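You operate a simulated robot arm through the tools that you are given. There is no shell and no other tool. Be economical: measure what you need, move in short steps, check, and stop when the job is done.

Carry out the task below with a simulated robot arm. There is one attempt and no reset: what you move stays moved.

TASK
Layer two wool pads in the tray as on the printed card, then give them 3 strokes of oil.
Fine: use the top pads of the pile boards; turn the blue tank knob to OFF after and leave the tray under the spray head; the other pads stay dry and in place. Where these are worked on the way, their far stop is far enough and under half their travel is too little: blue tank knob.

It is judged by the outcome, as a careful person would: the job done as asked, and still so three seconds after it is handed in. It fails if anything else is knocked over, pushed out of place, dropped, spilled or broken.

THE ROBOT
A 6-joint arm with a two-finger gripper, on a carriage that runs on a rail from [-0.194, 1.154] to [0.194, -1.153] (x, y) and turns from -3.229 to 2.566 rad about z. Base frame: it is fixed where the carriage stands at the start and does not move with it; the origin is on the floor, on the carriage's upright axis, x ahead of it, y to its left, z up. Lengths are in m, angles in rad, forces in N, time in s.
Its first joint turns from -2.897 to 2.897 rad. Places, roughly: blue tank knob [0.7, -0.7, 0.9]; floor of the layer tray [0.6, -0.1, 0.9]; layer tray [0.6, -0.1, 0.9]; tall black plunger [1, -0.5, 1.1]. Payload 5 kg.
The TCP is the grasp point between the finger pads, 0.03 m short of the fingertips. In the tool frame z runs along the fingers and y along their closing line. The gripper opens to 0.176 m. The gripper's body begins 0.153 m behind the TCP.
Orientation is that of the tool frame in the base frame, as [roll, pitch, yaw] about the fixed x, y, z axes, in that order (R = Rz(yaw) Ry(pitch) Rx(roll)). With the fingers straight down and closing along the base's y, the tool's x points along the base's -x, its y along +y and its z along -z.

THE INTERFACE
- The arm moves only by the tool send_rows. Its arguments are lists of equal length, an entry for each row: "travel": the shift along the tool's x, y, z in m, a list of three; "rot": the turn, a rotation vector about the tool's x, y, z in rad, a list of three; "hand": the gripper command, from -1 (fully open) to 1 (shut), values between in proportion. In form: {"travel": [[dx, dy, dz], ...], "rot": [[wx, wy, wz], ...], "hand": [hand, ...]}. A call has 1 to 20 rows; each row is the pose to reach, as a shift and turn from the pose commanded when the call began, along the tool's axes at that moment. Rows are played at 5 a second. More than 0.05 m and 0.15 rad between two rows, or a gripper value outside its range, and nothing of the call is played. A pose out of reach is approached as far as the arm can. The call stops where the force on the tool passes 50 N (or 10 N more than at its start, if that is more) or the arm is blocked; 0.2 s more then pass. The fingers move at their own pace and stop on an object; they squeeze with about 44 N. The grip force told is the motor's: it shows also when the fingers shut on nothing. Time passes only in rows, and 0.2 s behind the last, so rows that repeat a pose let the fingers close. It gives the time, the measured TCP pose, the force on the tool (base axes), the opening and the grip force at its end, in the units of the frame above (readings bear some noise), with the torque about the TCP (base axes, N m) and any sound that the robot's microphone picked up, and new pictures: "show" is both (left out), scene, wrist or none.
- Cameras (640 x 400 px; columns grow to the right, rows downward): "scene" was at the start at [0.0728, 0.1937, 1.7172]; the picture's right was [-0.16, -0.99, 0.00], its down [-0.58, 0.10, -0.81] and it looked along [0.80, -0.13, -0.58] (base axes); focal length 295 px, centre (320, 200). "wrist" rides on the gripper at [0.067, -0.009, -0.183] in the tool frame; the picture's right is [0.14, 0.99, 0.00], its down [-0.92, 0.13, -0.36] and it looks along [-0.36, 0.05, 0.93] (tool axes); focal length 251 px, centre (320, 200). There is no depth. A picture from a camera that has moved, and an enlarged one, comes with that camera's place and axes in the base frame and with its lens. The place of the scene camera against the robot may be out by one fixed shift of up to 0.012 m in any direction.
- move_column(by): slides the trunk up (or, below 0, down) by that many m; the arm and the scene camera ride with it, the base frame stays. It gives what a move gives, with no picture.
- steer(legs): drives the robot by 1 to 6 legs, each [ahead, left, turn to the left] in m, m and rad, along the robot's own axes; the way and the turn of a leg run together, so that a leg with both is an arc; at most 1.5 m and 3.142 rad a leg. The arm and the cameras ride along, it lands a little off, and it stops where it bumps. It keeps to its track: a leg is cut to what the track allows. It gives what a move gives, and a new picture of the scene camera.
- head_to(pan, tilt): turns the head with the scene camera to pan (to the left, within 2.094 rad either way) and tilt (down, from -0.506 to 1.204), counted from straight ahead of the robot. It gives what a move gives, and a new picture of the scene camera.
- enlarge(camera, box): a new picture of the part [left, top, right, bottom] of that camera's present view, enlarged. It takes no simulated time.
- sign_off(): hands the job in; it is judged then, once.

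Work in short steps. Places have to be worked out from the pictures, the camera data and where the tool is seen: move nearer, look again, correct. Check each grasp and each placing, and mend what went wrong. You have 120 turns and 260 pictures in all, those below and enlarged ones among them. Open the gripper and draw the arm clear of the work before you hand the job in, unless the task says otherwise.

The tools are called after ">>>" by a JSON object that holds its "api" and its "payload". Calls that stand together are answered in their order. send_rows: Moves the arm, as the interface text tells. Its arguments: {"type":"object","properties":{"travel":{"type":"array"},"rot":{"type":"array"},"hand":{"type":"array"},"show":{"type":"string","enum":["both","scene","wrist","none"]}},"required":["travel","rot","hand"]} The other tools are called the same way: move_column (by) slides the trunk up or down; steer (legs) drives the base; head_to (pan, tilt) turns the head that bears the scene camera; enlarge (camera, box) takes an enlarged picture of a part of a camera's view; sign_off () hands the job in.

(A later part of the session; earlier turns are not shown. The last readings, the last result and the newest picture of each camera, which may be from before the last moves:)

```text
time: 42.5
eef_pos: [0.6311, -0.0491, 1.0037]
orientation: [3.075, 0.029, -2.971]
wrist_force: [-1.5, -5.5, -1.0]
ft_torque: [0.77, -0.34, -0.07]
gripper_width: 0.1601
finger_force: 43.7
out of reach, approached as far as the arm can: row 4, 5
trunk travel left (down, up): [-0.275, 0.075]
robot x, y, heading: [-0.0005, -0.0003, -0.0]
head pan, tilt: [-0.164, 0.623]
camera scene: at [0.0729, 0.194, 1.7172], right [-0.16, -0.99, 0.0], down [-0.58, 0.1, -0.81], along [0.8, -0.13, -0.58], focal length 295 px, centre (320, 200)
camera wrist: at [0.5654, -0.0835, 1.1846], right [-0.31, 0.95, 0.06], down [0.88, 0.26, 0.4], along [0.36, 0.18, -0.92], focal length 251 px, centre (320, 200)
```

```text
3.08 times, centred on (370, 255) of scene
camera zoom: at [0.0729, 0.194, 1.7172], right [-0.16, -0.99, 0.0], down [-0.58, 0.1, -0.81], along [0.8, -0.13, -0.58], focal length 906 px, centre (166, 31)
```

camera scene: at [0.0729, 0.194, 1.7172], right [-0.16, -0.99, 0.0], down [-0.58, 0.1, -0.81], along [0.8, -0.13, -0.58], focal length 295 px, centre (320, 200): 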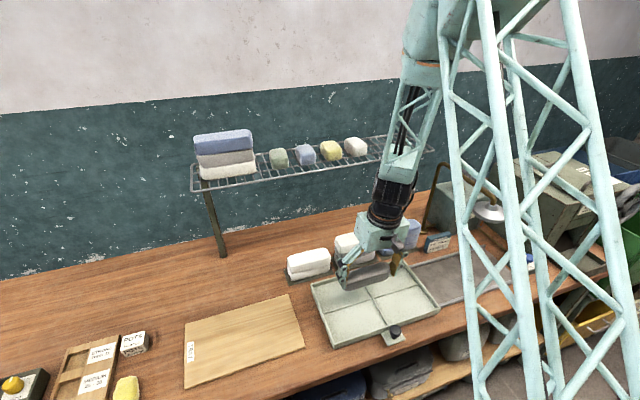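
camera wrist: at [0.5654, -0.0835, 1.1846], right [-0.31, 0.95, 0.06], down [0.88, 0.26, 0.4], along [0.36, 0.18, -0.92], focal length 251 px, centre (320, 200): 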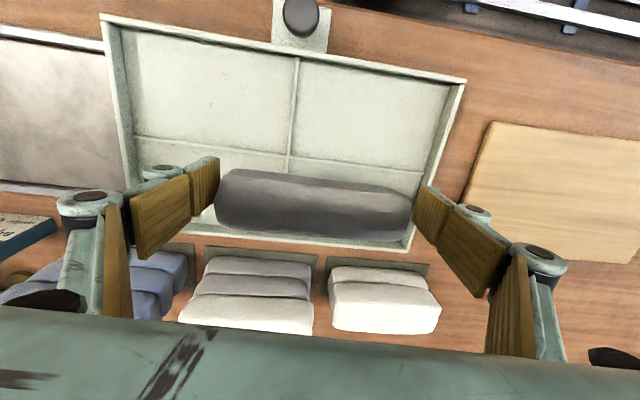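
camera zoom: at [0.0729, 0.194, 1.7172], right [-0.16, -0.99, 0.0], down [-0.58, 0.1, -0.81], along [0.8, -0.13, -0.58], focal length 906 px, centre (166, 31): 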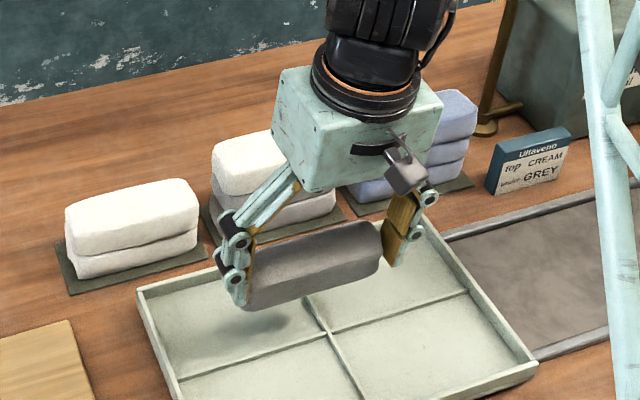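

Upright again over the tray with the pad held. I lower it on edge towards the tray floor, watching the force.

>>> {"api": "send_rows", "payload": {"travel": [[0, 0, 0], [0, 0, 0], [0, 0, 0.03], [0, 0, 0.06], [0, 0, 0.08], [0, 0, 0.08]], "rot": [[0, 0, 0], [0, 0, 0], [0, 0, 0], [0, 0, 0], [0, 0, 0], [0, 0, 0]], "hand": [0, 0, 0, 0, 0, 0]}}

>>> {"api": "enlarge", "payload": {"camera": "scene", "box": [290, 200, 450, 330]}}

```text
time: 43.9
eef_pos: [0.6264, -0.0733, 0.9239]
orientation: [-3.141, -0.001, -2.953]
wrist_force: [-0.8, -6.0, 18.7]
ft_torque: [0.73, -0.06, -0.03]
gripper_width: 0.1595
finger_force: 44.2
trunk travel left (down, up): [-0.275, 0.075]
robot x, y, heading: [0.0024, 0.0027, -0.006]
head pan, tilt: [-0.164, 0.623]
camera scene: at [0.0722, 0.1936, 1.7174], right [-0.16, -0.99, 0.0], down [-0.58, 0.1, -0.81], along [0.8, -0.13, -0.58], focal length 295 px, centre (320, 200)
camera wrist: at [0.5625, -0.0958, 1.107], right [-0.32, 0.95, 0.0], down [0.88, 0.3, 0.36], along [0.34, 0.12, -0.93], focal length 251 px, centre (320, 200)
```

scene: 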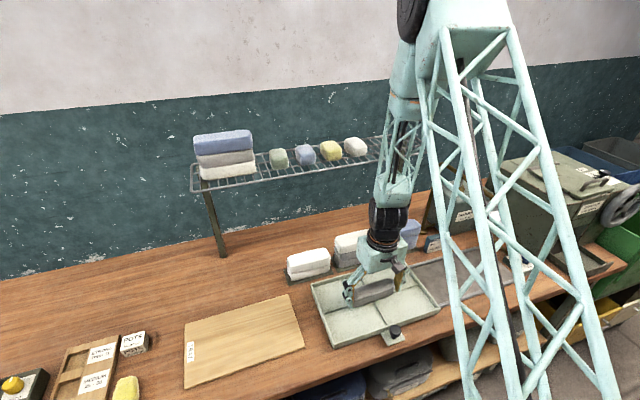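
wrist: 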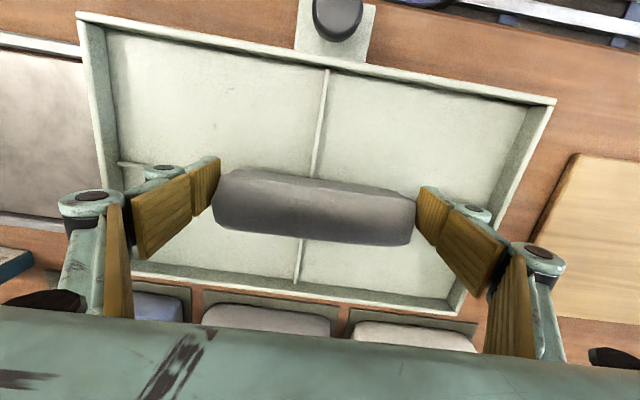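

```text
3.08 times, centred on (370, 265) of scene
camera zoom: at [0.0722, 0.1936, 1.7174], right [-0.16, -0.99, 0.0], down [-0.58, 0.1, -0.81], along [0.8, -0.13, -0.58], focal length 906 px, centre (166, 0)
```

zoom: 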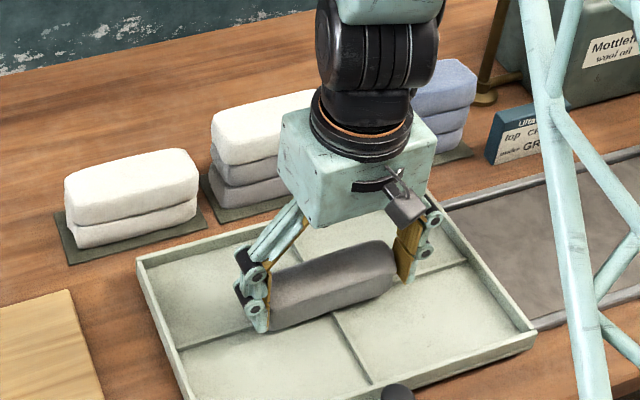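

The pad touches the tray floor (19 N). I release it and look at how it stands.

>>> {"api": "send_rows", "payload": {"travel": [[0, 0, -0.002], [0, 0, -0.002], [0, 0, -0.002], [0, 0, -0.03], [0, 0, -0.07], [0, 0, -0.1], [0, 0, -0.1]], "rot": [[0, 0, 0], [0, 0, 0], [0, 0, 0], [0, 0, 0], [0, 0, 0], [0, 0, 0], [0, 0, 0]], "hand": [-0.9, -1, -1, -1, -1, -1, -1]}}

>>> {"api": "enlarge", "payload": {"camera": "scene", "box": [290, 200, 450, 330]}}

```text
time: 45.5
eef_pos: [0.6271, -0.0727, 1.0242]
orientation: [3.141, -0.001, -2.953]
wrist_force: [-0.3, -0.7, -0.3]
ft_torque: [-0.01, -0.1, 0.04]
gripper_width: 0.1758
finger_force: 0.1
trunk travel left (down, up): [-0.275, 0.075]
robot x, y, heading: [0.0015, -0.0009, -0.001]
head pan, tilt: [-0.164, 0.623]
camera scene: at [0.0722, 0.1938, 1.7172], right [-0.16, -0.99, 0.0], down [-0.58, 0.1, -0.81], along [0.8, -0.13, -0.58], focal length 295 px, centre (320, 200)
camera wrist: at [0.5638, -0.0946, 1.2078], right [-0.32, 0.95, 0.0], down [0.88, 0.3, 0.36], along [0.34, 0.12, -0.93], focal length 251 px, centre (320, 200)
```

scene: 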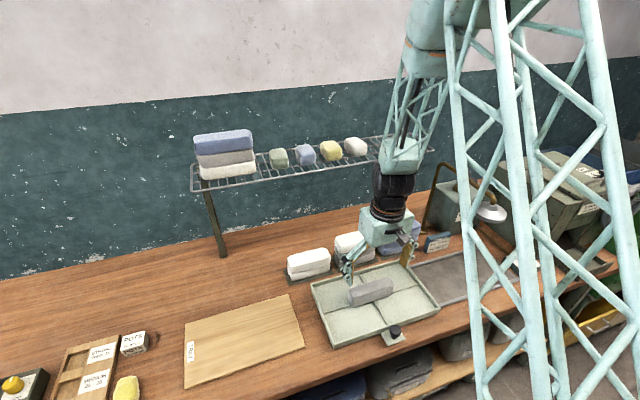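
wrist: 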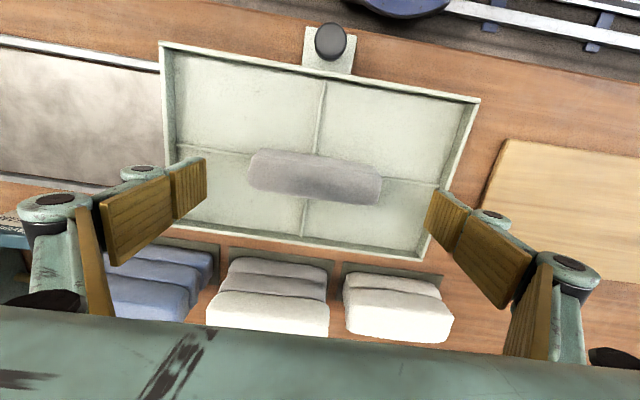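

```text
3.08 times, centred on (370, 265) of scene
camera zoom: at [0.0722, 0.1938, 1.7172], right [-0.16, -0.99, 0.0], down [-0.58, 0.1, -0.81], along [0.8, -0.13, -0.58], focal length 906 px, centre (166, 0)
```

zoom: 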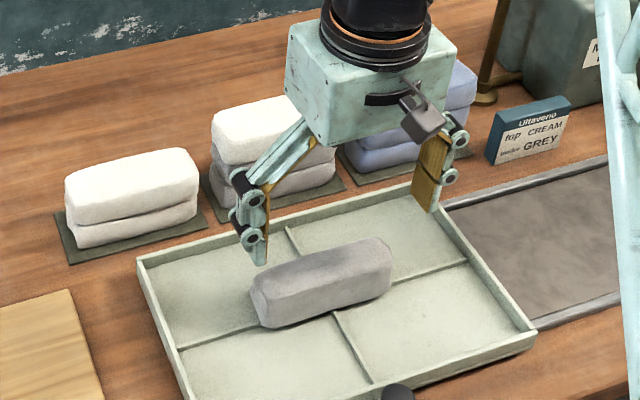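

The pad stands on edge in the middle of the tray. I close the fingers, come down on its near side and push its upper part away from me to lay it flat.

>>> {"api": "send_rows", "payload": {"travel": [[0.025, 0, 0], [0.05, 0, 0], [0.05, 0, 0], [0.05, 0, 0.035], [0.05, 0, 0.0755], [0.035, 0, 0.0755], [0.02, 0, 0.0755], [0.005, 0, 0.0755], [-0.01, 0, 0.0755], [-0.02, 0, 0.0755], [-0.02, 0, 0.0755]], "rot": [[0, 0, 0], [0, 0, 0], [0, 0, 0], [0, 0, 0], [0, 0, 0], [0, 0, 0], [0, 0, 0], [0, 0, 0], [0, 0, 0], [0, 0, 0], [0, 0, 0]], "hand": [0, 1, 1, 1, 1, 1, 1, 1, 1, 1, 1]}}

>>> {"api": "enlarge", "payload": {"camera": "scene", "box": [290, 200, 450, 330]}}

```text
time: 47.9
eef_pos: [0.646, -0.0672, 0.9488]
orientation: [-3.14, 0.0, -2.955]
wrist_force: [0.7, 0.5, -0.6]
ft_torque: [0.0, -0.01, 0.04]
gripper_width: 0.0
finger_force: 43.9
trunk travel left (down, up): [-0.275, 0.075]
robot x, y, heading: [-0.0026, -0.0, 0.001]
head pan, tilt: [-0.164, 0.623]
camera scene: at [0.0729, 0.1938, 1.7172], right [-0.16, -0.99, 0.0], down [-0.58, 0.1, -0.81], along [0.8, -0.13, -0.58], focal length 295 px, centre (320, 200)
camera wrist: at [0.5829, -0.0902, 1.1326], right [-0.32, 0.95, 0.0], down [0.88, 0.3, 0.36], along [0.34, 0.12, -0.93], focal length 251 px, centre (320, 200)
```

scene: 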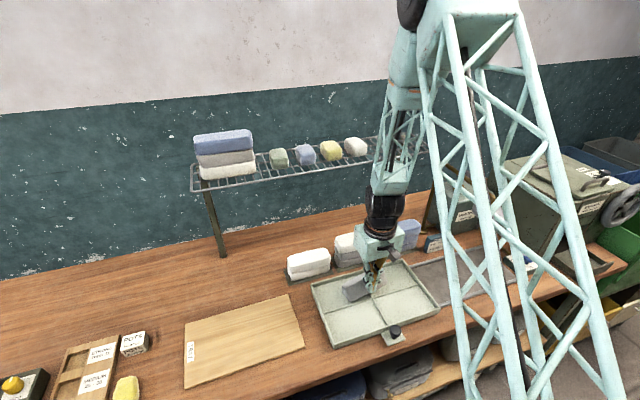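
wrist: 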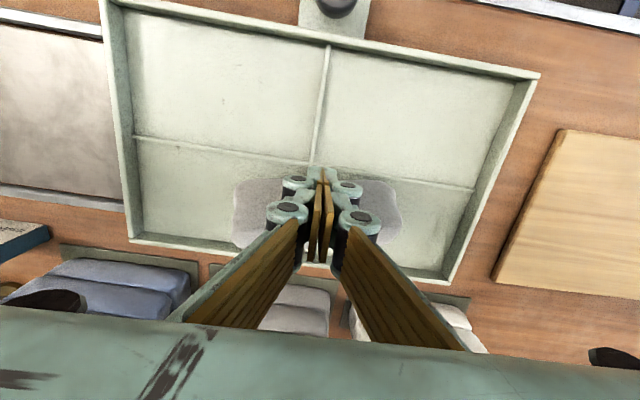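

```text
3.08 times, centred on (370, 265) of scene
camera zoom: at [0.0729, 0.1938, 1.7172], right [-0.16, -0.99, 0.0], down [-0.58, 0.1, -0.81], along [0.8, -0.13, -0.58], focal length 906 px, centre (166, 0)
```

zoom: 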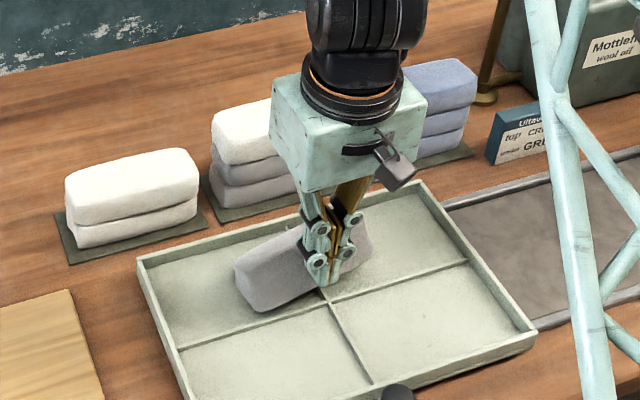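

The grey pad is down in the tray. I lift clear and move to look at the cream pile and check that the pad is flat.

>>> {"api": "send_rows", "payload": {"travel": [[0, 0, -0.04], [0, 0, -0.08], [0, -0.01, -0.12], [-0.02, -0.02, -0.15], [-0.045, -0.035, -0.171], [-0.0727, -0.0507, -0.171], [-0.0727, -0.0507, -0.171]], "rot": [[0, 0, 0], [0, 0, 0], [0, 0, 0], [0, 0, 0], [0, 0, 0], [0, 0, 0], [0, 0, 0]], "hand": [1, 1, 0, -0.5, -1, -1, -1]}}

>>> {"api": "enlarge", "payload": {"camera": "wrist", "box": [180, 60, 460, 260]}}

>>> {"api": "enlarge", "payload": {"camera": "scene", "box": [270, 210, 450, 340]}}

```text
time: 49.5
eef_pos: [0.7283, -0.1056, 1.1198]
orientation: [-3.141, -0.004, -2.953]
wrist_force: [0.9, -0.3, -0.6]
ft_torque: [0.05, 0.18, 0.03]
gripper_width: 0.176
finger_force: 0.1
trunk travel left (down, up): [-0.275, 0.075]
robot x, y, heading: [-0.0003, 0.0001, 0.002]
head pan, tilt: [-0.164, 0.623]
camera scene: at [0.074, 0.1937, 1.7172], right [-0.16, -0.99, 0.0], down [-0.58, 0.1, -0.81], along [0.8, -0.13, -0.58], focal length 295 px, centre (320, 200)
camera wrist: at [0.6658, -0.1276, 1.3033], right [-0.32, 0.95, 0.0], down [0.88, 0.3, 0.36], along [0.34, 0.12, -0.93], focal length 251 px, centre (320, 200)
```

scene: 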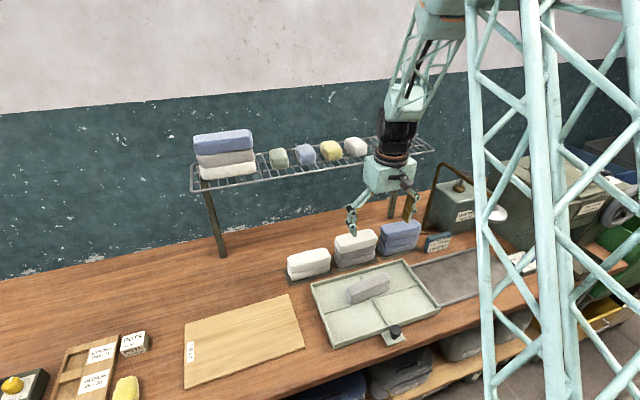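
wrist: 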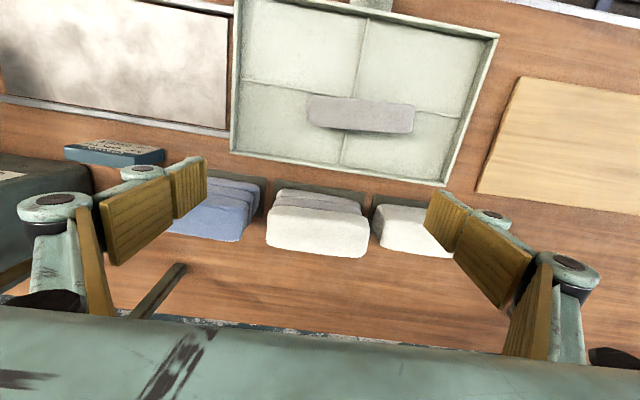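

```text
2.00 times, centred on (320, 160) of wrist
camera zoom: at [0.6658, -0.1276, 1.3033], right [-0.32, 0.95, 0.0], down [0.88, 0.3, 0.36], along [0.34, 0.12, -0.93], focal length 503 px, centre (320, 280)
```

zoom: 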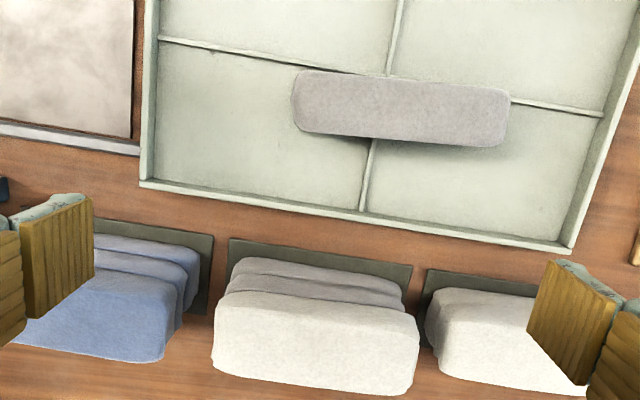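

```text
3.08 times, centred on (360, 275) of scene
camera zoom: at [0.074, 0.1937, 1.7172], right [-0.16, -0.99, 0.0], down [-0.58, 0.1, -0.81], along [0.8, -0.13, -0.58], focal length 906 px, centre (197, -31)
```

zoom: 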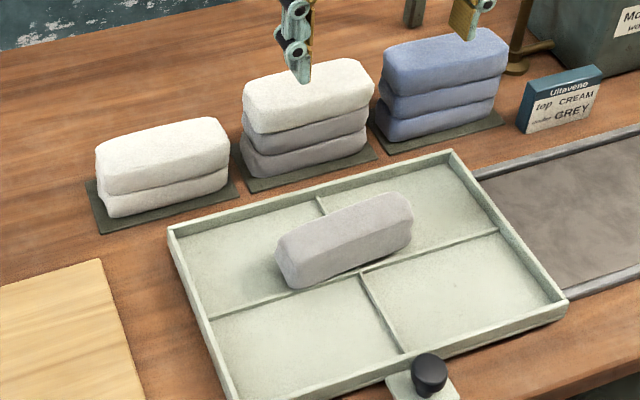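

The pad is still on edge; it rocked back after my push. I now push its upper part from the far side towards me, where the tray rib blocks its foot, and go further so it tips past balance.

>>> {"api": "send_rows", "payload": {"travel": [[0.004, 0.017, 0.03], [0.008, 0.034, 0.06], [0.0117, 0.0502, 0.09], [0.0117, 0.0502, 0.13], [0.0117, 0.0502, 0.171], [0.0217, 0.0502, 0.171], [0.0317, 0.0502, 0.171], [0.0417, 0.0502, 0.171], [0.0517, 0.0502, 0.171], [0.0617, 0.0502, 0.171], [0.0717, 0.0502, 0.171], [0.0717, 0.0502, 0.171]], "rot": [[0, 0, 0], [0, 0, 0], [0, 0, 0], [0, 0, 0], [0, 0, 0], [0, 0, 0], [0, 0, 0], [0, 0, 0], [0, 0, 0], [0, 0, 0], [0, 0, 0], [0, 0, 0]], "hand": [0, 1, 1, 1, 1, 1, 1, 1, 1, 1, 1, 1]}}

>>> {"api": "enlarge", "payload": {"camera": "scene", "box": [270, 210, 450, 340]}}

```text
time: 52.0
eef_pos: [0.6465, -0.0675, 0.9487]
orientation: [-3.141, -0.001, -2.953]
wrist_force: [0.3, -0.3, 0.0]
ft_torque: [0.0, -0.02, 0.0]
gripper_width: 0.0002
finger_force: 44.7
trunk travel left (down, up): [-0.275, 0.075]
robot x, y, heading: [0.0015, 0.0013, -0.003]
head pan, tilt: [-0.164, 0.623]
camera scene: at [0.0726, 0.1938, 1.7172], right [-0.16, -0.99, 0.0], down [-0.58, 0.1, -0.81], along [0.8, -0.13, -0.58], focal length 295 px, centre (320, 200)
camera wrist: at [0.5832, -0.091, 1.1322], right [-0.32, 0.95, 0.0], down [0.88, 0.3, 0.36], along [0.34, 0.12, -0.93], focal length 251 px, centre (320, 200)
```

scene: 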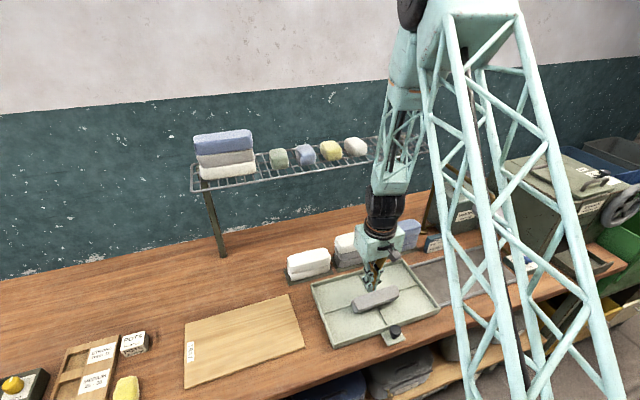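
wrist: 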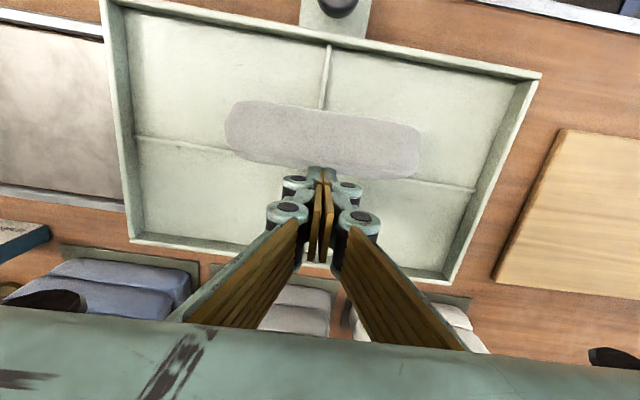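

```text
3.08 times, centred on (360, 275) of scene
camera zoom: at [0.0726, 0.1938, 1.7172], right [-0.16, -0.99, 0.0], down [-0.58, 0.1, -0.81], along [0.8, -0.13, -0.58], focal length 906 px, centre (197, -31)
```

zoom: 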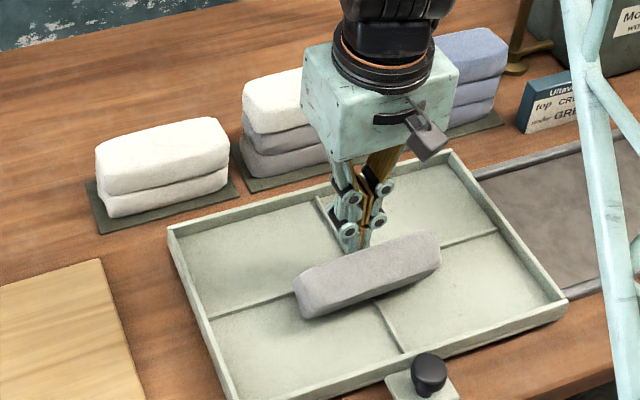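

It looks flat or nearly so now. I lift away towards the cream pile and check both.

>>> {"api": "send_rows", "payload": {"travel": [[-0.005, 0, -0.02], [-0.01, -0.01, -0.06], [-0.02, -0.02, -0.1], [-0.035, -0.03, -0.14], [-0.06, -0.045, -0.171], [-0.0845, -0.0535, -0.171], [-0.0845, -0.0535, -0.171]], "rot": [[0, 0, 0], [0, 0, 0], [0, 0, 0], [0, 0, 0], [0, 0, 0], [0, 0, 0], [0, 0, 0]], "hand": [1, 1, 0, -0.5, -1, -1, -1]}}

>>> {"api": "enlarge", "payload": {"camera": "wrist", "box": [180, 60, 460, 260]}}

>>> {"api": "enlarge", "payload": {"camera": "scene", "box": [270, 210, 450, 340]}}

```text
time: 53.6
eef_pos: [0.7404, -0.1051, 1.1198]
orientation: [-3.139, -0.003, -2.954]
wrist_force: [1.3, -0.4, -1.5]
ft_torque: [-0.03, 0.16, 0.0]
gripper_width: 0.1762
finger_force: 0.1
trunk travel left (down, up): [-0.275, 0.075]
robot x, y, heading: [0.0009, -0.0021, 0.002]
head pan, tilt: [-0.164, 0.623]
camera scene: at [0.074, 0.1939, 1.7172], right [-0.16, -0.99, 0.0], down [-0.58, 0.1, -0.81], along [0.8, -0.13, -0.58], focal length 295 px, centre (320, 200)
camera wrist: at [0.6768, -0.1284, 1.3037], right [-0.32, 0.95, 0.0], down [0.88, 0.3, 0.36], along [0.34, 0.12, -0.93], focal length 251 px, centre (320, 200)
```

scene: 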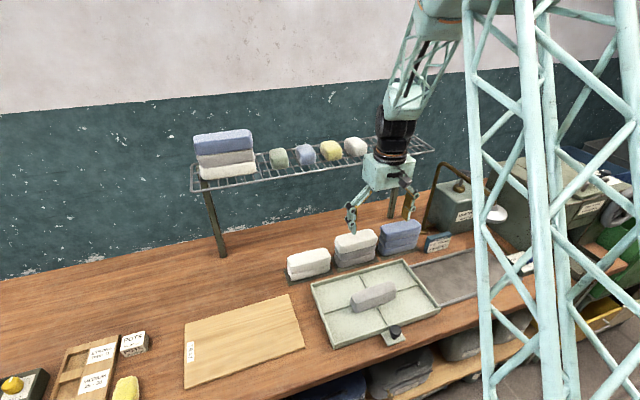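
wrist: 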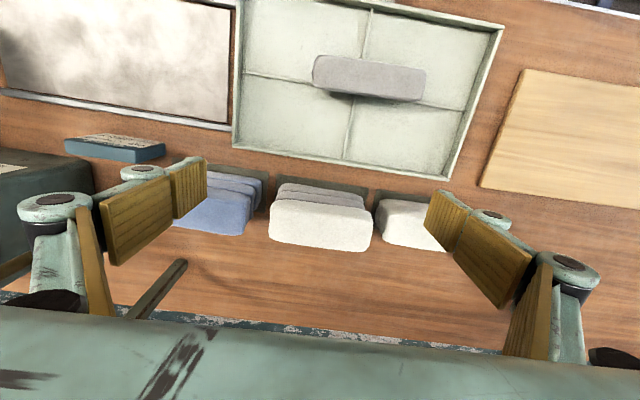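

```text
2.00 times, centred on (320, 160) of wrist
camera zoom: at [0.6768, -0.1284, 1.3037], right [-0.32, 0.95, 0.0], down [0.88, 0.3, 0.36], along [0.34, 0.12, -0.93], focal length 503 px, centre (320, 280)
```

zoom: 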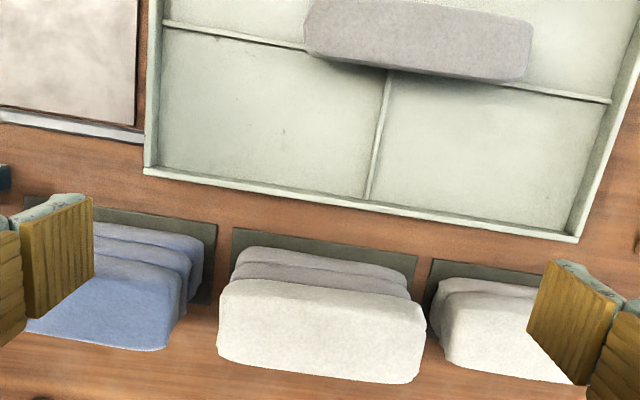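

```text
3.08 times, centred on (360, 275) of scene
camera zoom: at [0.074, 0.1939, 1.7172], right [-0.16, -0.99, 0.0], down [-0.58, 0.1, -0.81], along [0.8, -0.13, -0.58], focal length 906 px, centre (197, -31)
```

zoom: 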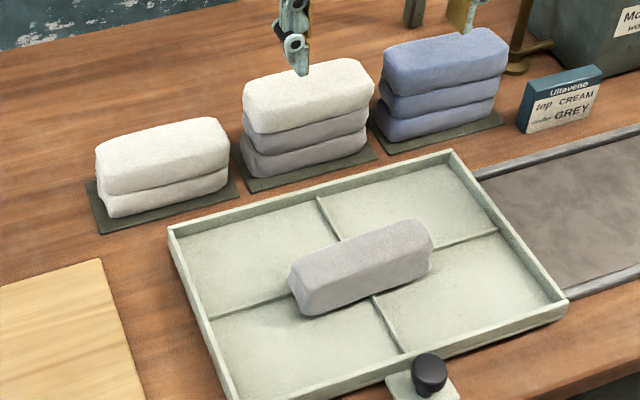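

The pad slid rather than tipped and still stands on edge. I'll regrip it by its ends and tilt the tool the other way (reachable here), so it tips over when released. First I line up above it.

>>> {"api": "send_rows", "payload": {"travel": [[0.03, 0.015, 0.02], [0.06, 0.03, 0.04], [0.09, 0.045, 0.07], [0.1022, 0.0512, 0.11], [0.1022, 0.0512, 0.145], [0.1022, 0.0512, 0.145]], "rot": [[0, 0, 0], [0, 0, -0.03], [0, 0, -0.03], [0, 0, -0.03], [0, 0, -0.03], [0, 0, -0.03]], "hand": [-1, -1, -1, -1, -1, -1], "show": "wrist"}}

>>> {"api": "enlarge", "payload": {"camera": "scene", "box": [300, 220, 440, 330]}}

```text
time: 55.0
eef_pos: [0.6327, -0.0763, 0.9755]
orientation: [3.14, -0.004, -2.924]
wrist_force: [1.3, 0.2, -0.8]
ft_torque: [0.03, 0.15, 0.03]
gripper_width: 0.1761
finger_force: 0.0
trunk travel left (down, up): [-0.275, 0.075]
robot x, y, heading: [-0.0003, 0.003, -0.003]
head pan, tilt: [-0.164, 0.623]
camera wrist: at [0.5692, -0.0997, 1.1591], right [-0.35, 0.94, 0.0], down [0.87, 0.33, 0.36], along [0.34, 0.13, -0.93], focal length 251 px, centre (320, 200)
```

wrist: 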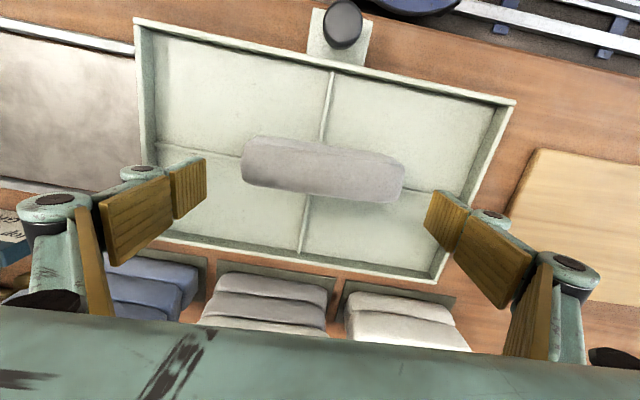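

```text
3.64 times, centred on (370, 275) of scene
camera zoom: at [0.0739, 0.1938, 1.7172], right [-0.16, -0.99, 0.0], down [-0.58, 0.1, -0.81], along [0.8, -0.13, -0.58], focal length 1071 px, centre (138, -73)
```

zoom: 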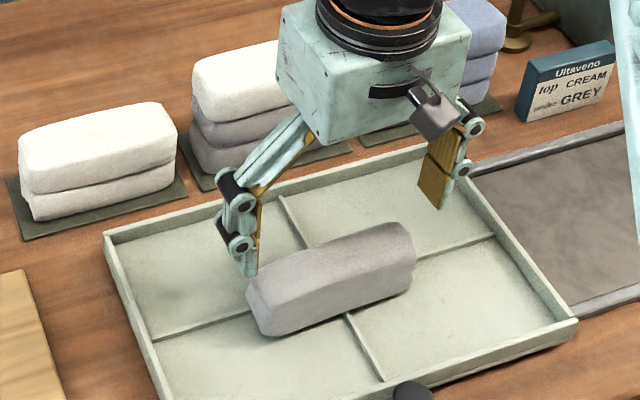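

The pad is centred beneath the gripper. I descend and close on its ends.

>>> {"api": "send_rows", "payload": {"travel": [[0, 0, 0.022], [0, 0, 0.044], [0, 0, 0.065], [0, 0, 0.065], [0, 0, 0.065], [0, 0, 0.065], [0, 0, 0.065]], "rot": [[0, 0, 0], [0, 0, 0], [0, 0, 0], [0, 0, 0], [0, 0, 0], [0, 0, 0], [0, 0, 0]], "hand": [-1, -1, -1, -0.6, -0.2, 0, 0], "show": "none"}}

```text
time: 56.6
eef_pos: [0.6305, -0.0747, 0.9104]
orientation: [3.141, -0.001, -2.923]
wrist_force: [0.8, -1.3, 0.6]
ft_torque: [-0.03, -0.02, -0.03]
gripper_width: 0.1588
finger_force: 44.2
trunk travel left (down, up): [-0.275, 0.075]
robot x, y, heading: [0.0019, 0.0012, 0.001]
head pan, tilt: [-0.164, 0.623]
```

Gripped at 0.159. I lift 5 cm and tilt the tool outward step by step, checking that it stays reachable.

>>> {"api": "send_rows", "payload": {"travel": [[0, 0, -0.025], [0, 0, -0.05], [0, 0, -0.05], [0, 0, -0.05], [0, 0, -0.05], [0, 0, -0.05]], "rot": [[0, 0, 0], [0, 0, 0], [0, 0.12, 0], [0, 0.24, 0], [0, 0.35, 0], [0, 0.35, 0]], "hand": [0, 0, 0, 0, 0, 0]}}

>>> {"api": "enlarge", "payload": {"camera": "scene", "box": [300, 180, 460, 310]}}

```text
time: 58.0
eef_pos: [0.6311, -0.0759, 0.9602]
orientation: [3.141, -0.353, -2.925]
wrist_force: [0.3, 0.2, -1.4]
ft_torque: [-0.02, 0.05, 0.01]
gripper_width: 0.1588
finger_force: 44.0
trunk travel left (down, up): [-0.275, 0.075]
robot x, y, heading: [-0.0001, -0.0009, 0.003]
head pan, tilt: [-0.164, 0.623]
camera scene: at [0.0733, 0.1939, 1.7172], right [-0.16, -0.99, 0.0], down [-0.58, 0.1, -0.81], along [0.8, -0.13, -0.58], focal length 295 px, centre (320, 200)
camera wrist: at [0.6341, -0.0841, 1.1546], right [-0.34, 0.94, 0.05], down [0.94, 0.34, 0.02], along [0.0, 0.05, -1.0], focal length 251 px, centre (320, 200)
```

scene: 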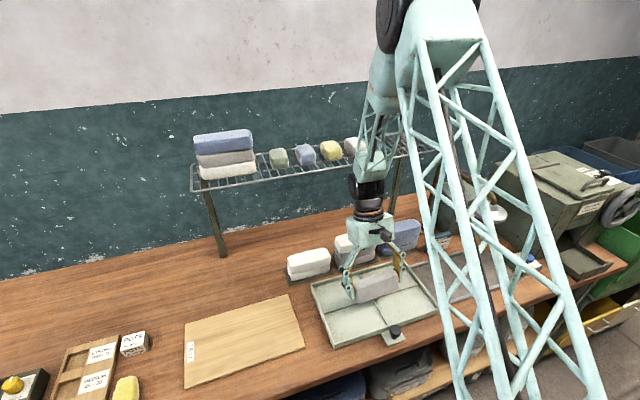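
wrist: 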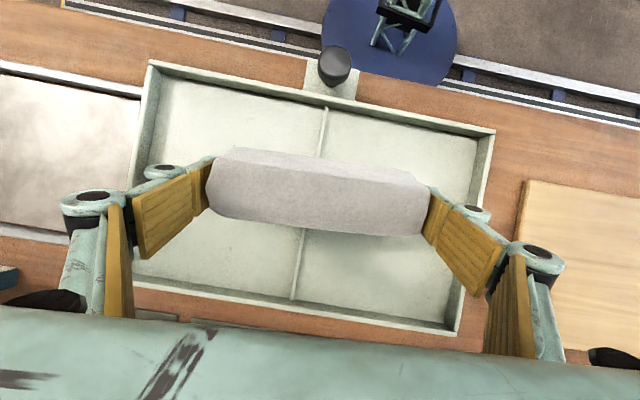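

```text
3.08 times, centred on (380, 245) of scene
camera zoom: at [0.0733, 0.1939, 1.7172], right [-0.16, -0.99, 0.0], down [-0.58, 0.1, -0.81], along [0.8, -0.13, -0.58], focal length 906 px, centre (135, 62)
```

zoom: 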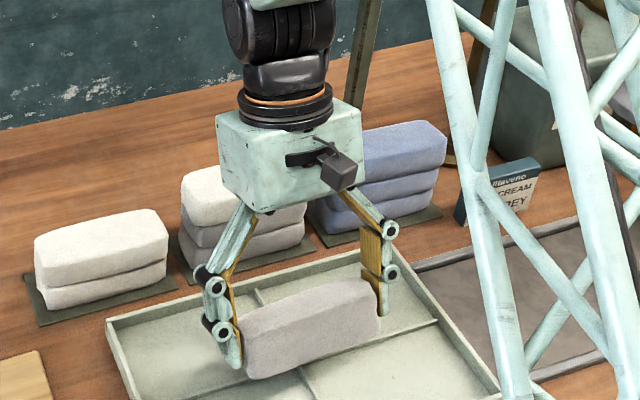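

Outward tilt works. I tilt a bit more (total about 0.6), lower until the pad's lower edge nearly touches the floor, and check the force.

>>> {"api": "send_rows", "payload": {"travel": [[0, 0, 0], [0, 0, 0], [-0.007, 0, 0.02], [-0.0137, 0, 0.0376], [-0.0147, 0, 0.0404], [-0.0147, 0, 0.0404]], "rot": [[0, 0.12, 0], [0, 0.25, 0], [0, 0.25, 0], [0, 0.25, 0], [0, 0.25, 0], [0, 0.25, 0]], "hand": [0, 0, 0, 0, 0, 0]}}

>>> {"api": "enlarge", "payload": {"camera": "scene", "box": [300, 180, 460, 310]}}

```text
time: 59.5
eef_pos: [0.6304, -0.0742, 0.9176]
orientation: [3.141, -0.604, -2.923]
wrist_force: [0.3, -0.7, -0.4]
ft_torque: [-0.01, 0.0, 0.0]
gripper_width: 0.1587
finger_force: 44.4
trunk travel left (down, up): [-0.275, 0.075]
robot x, y, heading: [-0.0005, -0.0027, 0.0]
head pan, tilt: [-0.164, 0.623]
camera scene: at [0.0729, 0.1938, 1.7172], right [-0.16, -0.99, 0.0], down [-0.58, 0.1, -0.81], along [0.8, -0.13, -0.58], focal length 295 px, centre (320, 200)
camera wrist: at [0.6802, -0.0738, 1.1067], right [-0.33, 0.94, 0.08], down [0.92, 0.34, -0.22], along [-0.24, 0.0, -0.97], focal length 251 px, centre (320, 200)
```

scene: 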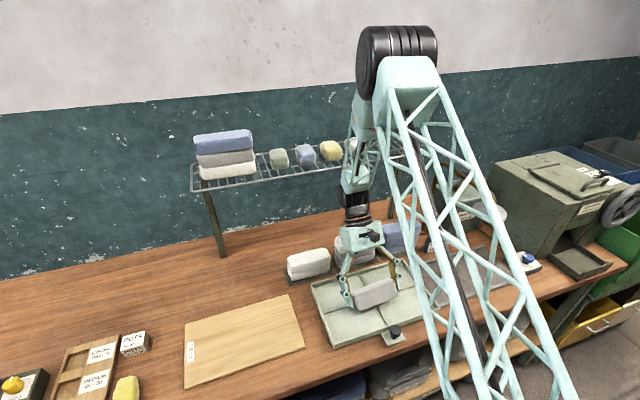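
wrist: 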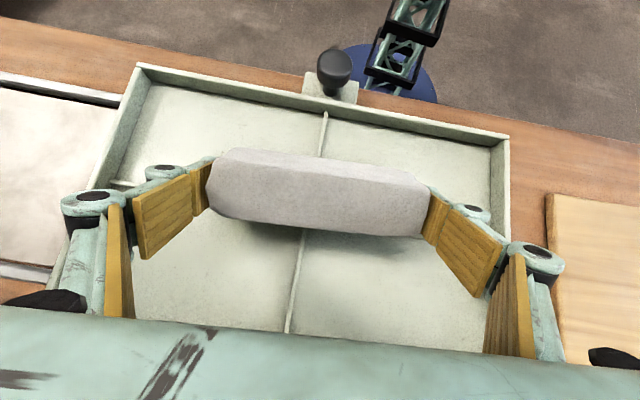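

```text
3.08 times, centred on (380, 245) of scene
camera zoom: at [0.0729, 0.1938, 1.7172], right [-0.16, -0.99, 0.0], down [-0.58, 0.1, -0.81], along [0.8, -0.13, -0.58], focal length 906 px, centre (135, 62)
```

zoom: 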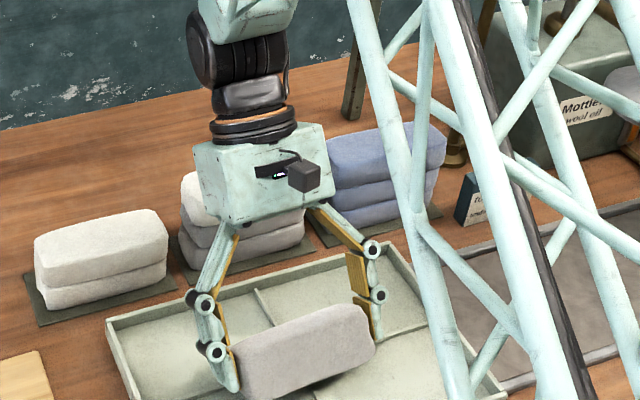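

Only the broad face shows now, so the pad leans well past balance, close to the floor. I release it and back off along the tool axis.

>>> {"api": "send_rows", "payload": {"travel": [[0, 0, 0.003], [0, 0, 0.003], [0, 0, 0.003], [0, 0, -0.03], [0, 0, -0.07], [0, 0, -0.07]], "rot": [[0, 0, 0], [0, 0, 0], [0, 0, 0], [0, 0, 0], [0, 0, 0], [0, 0, 0]], "hand": [-0.9, -1, -1, -1, -1, -1]}}

>>> {"api": "enlarge", "payload": {"camera": "scene", "box": [300, 180, 460, 310]}}

```text
time: 61.0
eef_pos: [0.6296, -0.0676, 0.9584]
orientation: [3.12, -0.665, -2.916]
wrist_force: [0.3, -0.3, 0.2]
ft_torque: [0.0, 0.04, -0.03]
gripper_width: 0.1759
finger_force: 0.0
trunk travel left (down, up): [-0.275, 0.075]
robot x, y, heading: [-0.0001, -0.0, -0.004]
head pan, tilt: [-0.164, 0.623]
stopped in row 6: the arm was blocked; the commanded pose is now the measured one
camera scene: at [0.0696, 0.193, 1.7203], right [-0.17, -0.99, 0.0], down [-0.57, 0.1, -0.81], along [0.8, -0.13, -0.58], focal length 295 px, centre (320, 200)
camera wrist: at [0.6924, -0.069, 1.144], right [-0.32, 0.94, 0.1], down [0.9, 0.33, -0.28], along [-0.3, 0.0, -0.95], focal length 251 px, centre (320, 200)
```

scene: 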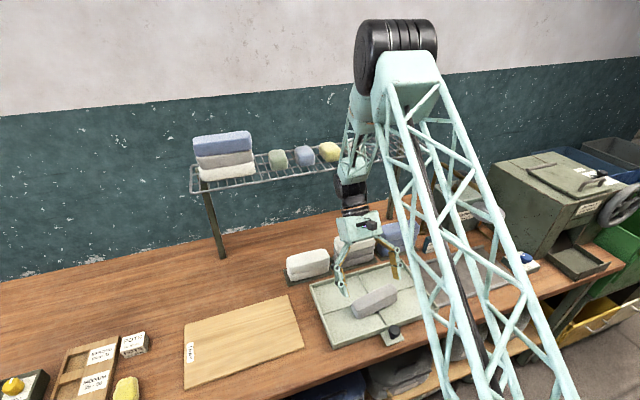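
wrist: 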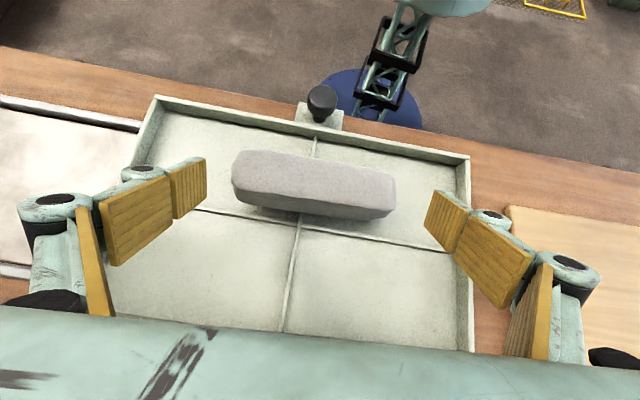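

```text
3.08 times, centred on (380, 245) of scene
camera zoom: at [0.0696, 0.193, 1.7203], right [-0.17, -0.99, 0.0], down [-0.57, 0.1, -0.81], along [0.8, -0.13, -0.58], focal length 906 px, centre (135, 62)
```

zoom: 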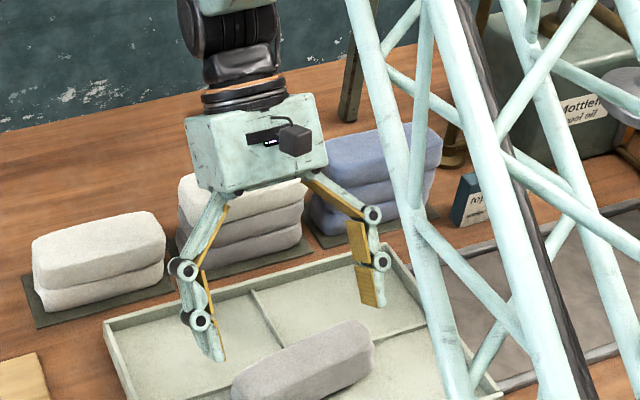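

The arm was blocked at the end, probably near the rack. I move back towards me first, then return the tool upright while rising, and inspect.

>>> {"api": "send_rows", "payload": {"travel": [[0.012, 0, 0.009], [0.0236, 0, 0.0185], [0.0236, 0, 0.0185], [0.03, 0, 0.0105], [0.0365, 0, 0.0025], [0.043, 0, -0.006], [0.049, 0, -0.014], [0.055, 0, -0.022], [0.055, 0, -0.022]], "rot": [[0, 0, 0], [0, 0, 0], [0, -0.12, 0], [0, -0.24, 0], [0, -0.36, 0], [0, -0.48, 0], [0, -0.6, 0], [0, -0.665, 0], [0, -0.665, 0]], "hand": [-1, -1, -1, -1, -1, -1, -1, -1, -1]}}

>>> {"api": "enlarge", "payload": {"camera": "scene", "box": [180, 120, 460, 320]}}

>>> {"api": "enlarge", "payload": {"camera": "wrist", "box": [180, 80, 460, 260]}}

```text
time: 63.0
eef_pos: [0.6074, -0.0761, 1.008]
orientation: [3.128, 0.006, -2.928]
wrist_force: [-0.7, -0.3, 1.2]
ft_torque: [0.0, -0.08, -0.01]
gripper_width: 0.1761
finger_force: 0.0
trunk travel left (down, up): [-0.275, 0.075]
robot x, y, heading: [0.0001, -0.0004, -0.005]
head pan, tilt: [-0.164, 0.623]
camera scene: at [0.0727, 0.1938, 1.7172], right [-0.17, -0.99, 0.0], down [-0.58, 0.1, -0.81], along [0.8, -0.13, -0.58], focal length 295 px, centre (320, 200)
camera wrist: at [0.544, -0.1021, 1.1903], right [-0.35, 0.94, 0.01], down [0.87, 0.32, 0.37], along [0.34, 0.14, -0.93], focal length 251 px, centre (320, 200)
```

scene: 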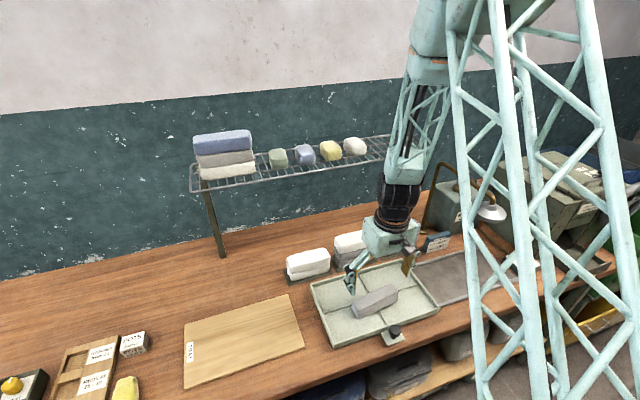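
wrist: 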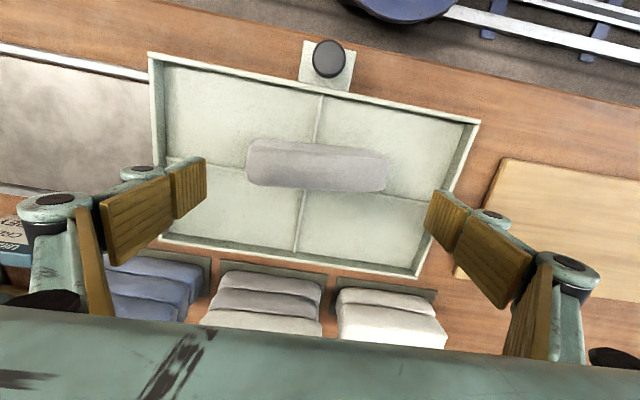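

```text
2.00 times, centred on (320, 220) of scene
camera zoom: at [0.0727, 0.1938, 1.7172], right [-0.17, -0.99, 0.0], down [-0.58, 0.1, -0.81], along [0.8, -0.13, -0.58], focal length 589 px, centre (320, 160)
```

zoom: 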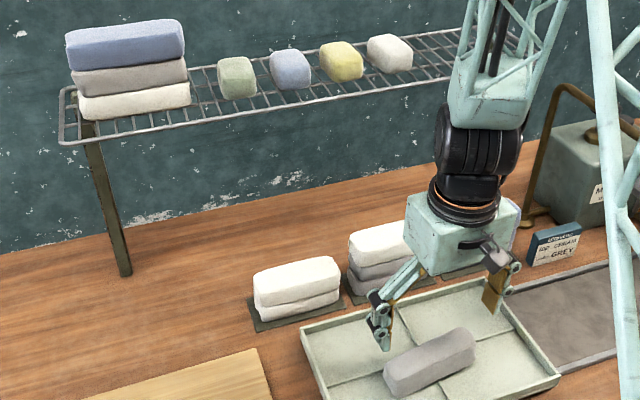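

```text
2.22 times, centred on (320, 170) of wrist
camera zoom: at [0.544, -0.1021, 1.1903], right [-0.35, 0.94, 0.01], down [0.87, 0.32, 0.37], along [0.34, 0.14, -0.93], focal length 559 px, centre (320, 267)
```

zoom: 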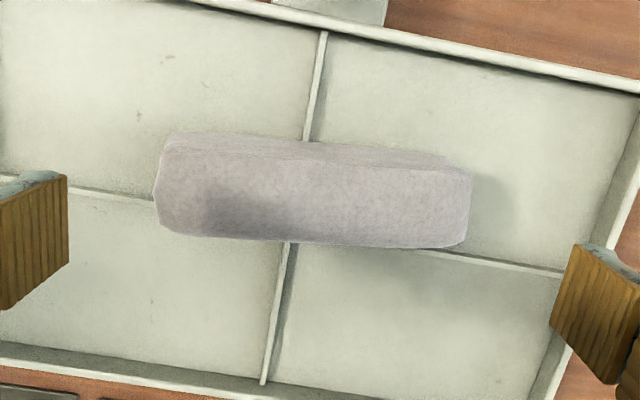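

The rack and its pads look unmoved. I enlarge the grey pad closely to judge which face it lies on.

>>> {"api": "enlarge", "payload": {"camera": "scene", "box": [340, 270, 420, 330]}}

>>> {"api": "enlarge", "payload": {"camera": "scene", "box": [275, 230, 355, 290]}}

```text
6.67 times, centred on (380, 300) of scene
camera zoom: at [0.0727, 0.1938, 1.7172], right [-0.17, -0.99, 0.0], down [-0.58, 0.1, -0.81], along [0.8, -0.13, -0.58], focal length 1964 px, centre (-80, -467)
```

zoom: 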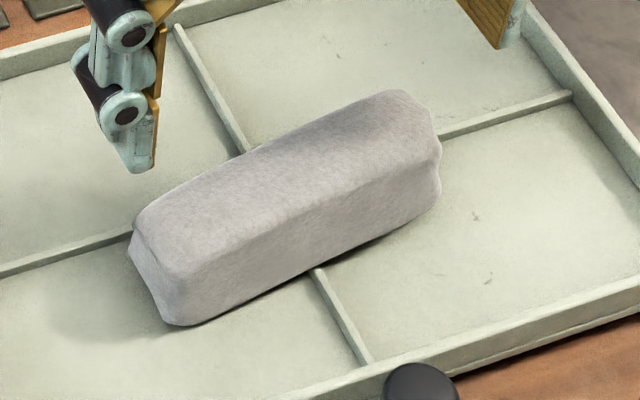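

```text
6.67 times, centred on (315, 260) of scene
camera zoom: at [0.0727, 0.1938, 1.7172], right [-0.17, -0.99, 0.0], down [-0.58, 0.1, -0.81], along [0.8, -0.13, -0.58], focal length 1964 px, centre (353, -200)
```

zoom: 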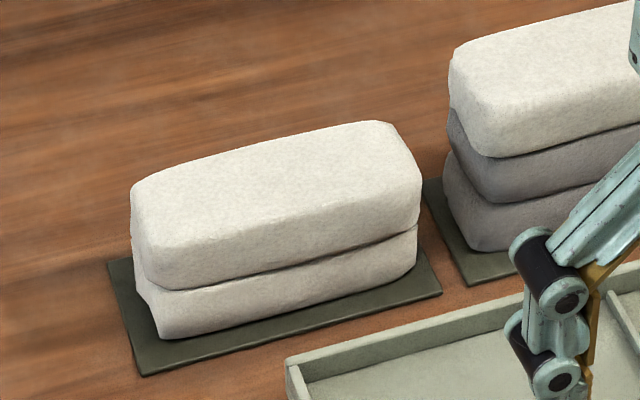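

The pad is still on edge (top about 0.04 wide, height about 0.055). I'll regrip it higher up by its ends, tilt outward, then press down so the floor rolls it flat within the grip.

>>> {"api": "send_rows", "payload": {"travel": [[0.003, 0, 0.03], [0.003, 0, 0.06], [0.003, 0, 0.084], [0.003, 0, 0.084], [0.003, 0, 0.084], [0.003, 0, 0.084], [0.003, 0, 0.084], [0.003, 0, 0.06], [0.003, 0, 0.04]], "rot": [[0, 0, -0.03], [0, 0, -0.06], [0, 0, -0.06], [0, 0, -0.06], [0, 0, -0.06], [0, 0, -0.06], [0, 0, -0.06], [0, 0, -0.06], [0, 0, -0.06]], "hand": [-1, -1, -1, -0.6, -0.2, 0, 0, 0, 0], "show": "wrist"}}

```text
time: 65.0
eef_pos: [0.6043, -0.0745, 0.9695]
orientation: [3.128, 0.007, -2.868]
wrist_force: [-0.3, 0.4, -0.2]
ft_torque: [0.01, -0.07, 0.01]
gripper_width: 0.1603
finger_force: 44.3
trunk travel left (down, up): [-0.275, 0.075]
robot x, y, heading: [-0.003, 0.0029, -0.001]
head pan, tilt: [-0.164, 0.623]
camera wrist: at [0.5423, -0.1046, 1.1517], right [-0.4, 0.92, 0.01], down [0.85, 0.37, 0.37], along [0.33, 0.16, -0.93], focal length 251 px, centre (320, 200)
```

wrist: 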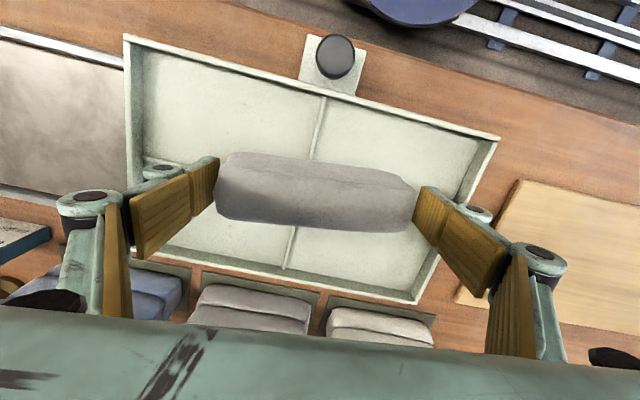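

Gripped and lifted. I tilt outward 0.6 and lower to first contact with the floor.

>>> {"api": "send_rows", "payload": {"travel": [[0, 0, 0], [0, 0, 0], [0, 0, 0], [0, 0, 0], [0, 0, 0], [0, 0, 0.02], [0, 0, 0.04], [0, 0, 0.045], [0, 0, 0.045]], "rot": [[0, 0.12, 0], [0, 0.24, 0], [0, 0.36, 0], [0, 0.48, 0], [0, 0.6, 0], [0, 0.6, 0], [0, 0.6, 0], [0, 0.6, 0], [0, 0.6, 0]], "hand": [0, 0, 0, 0, 0, 0, 0, 0, 0]}}

>>> {"api": "enlarge", "payload": {"camera": "scene", "box": [310, 230, 430, 330]}}

```text
time: 67.0
eef_pos: [0.605, -0.0728, 0.9236]
orientation: [3.126, -0.593, -2.858]
wrist_force: [6.1, -9.8, 33.9]
ft_torque: [-0.75, -0.22, 0.1]
gripper_width: 0.1599
finger_force: 43.9
trunk travel left (down, up): [-0.275, 0.075]
robot x, y, heading: [-0.0033, 0.0025, -0.009]
head pan, tilt: [-0.164, 0.623]
camera scene: at [0.0725, 0.1934, 1.7175], right [-0.17, -0.99, 0.0], down [-0.58, 0.1, -0.81], along [0.8, -0.13, -0.58], focal length 295 px, centre (320, 200)
camera wrist: at [0.6542, -0.0733, 1.1129], right [-0.38, 0.92, 0.09], down [0.9, 0.39, -0.21], along [-0.23, 0.0, -0.97], focal length 251 px, centre (320, 200)
```

scene: 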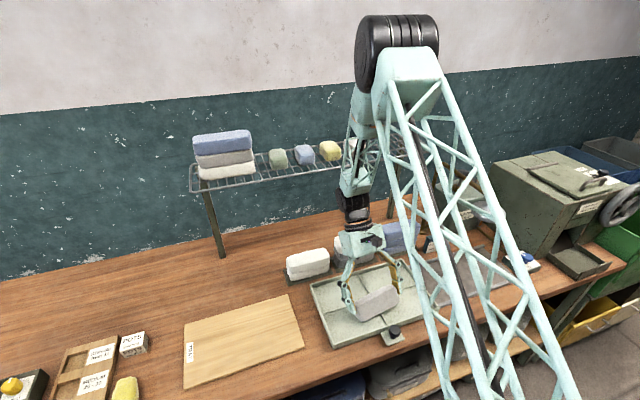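
wrist: 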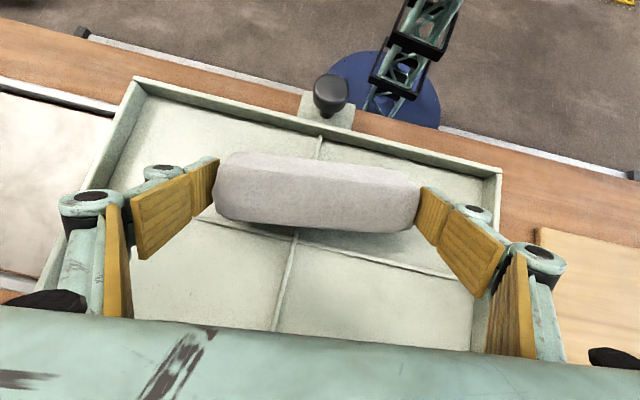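

```text
4.00 times, centred on (370, 280) of scene
camera zoom: at [0.0725, 0.1934, 1.7175], right [-0.17, -0.99, 0.0], down [-0.58, 0.1, -0.81], along [0.8, -0.13, -0.58], focal length 1178 px, centre (120, -120)
```

zoom: 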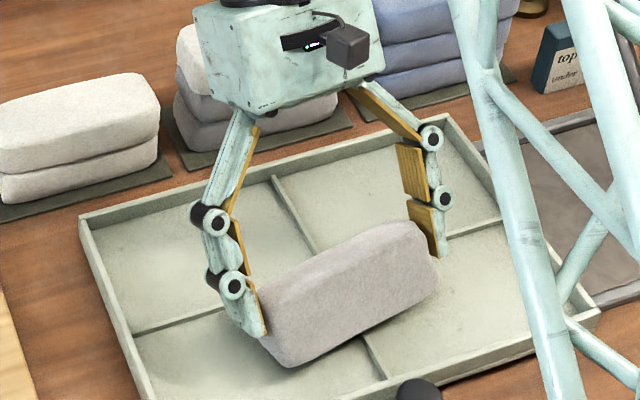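

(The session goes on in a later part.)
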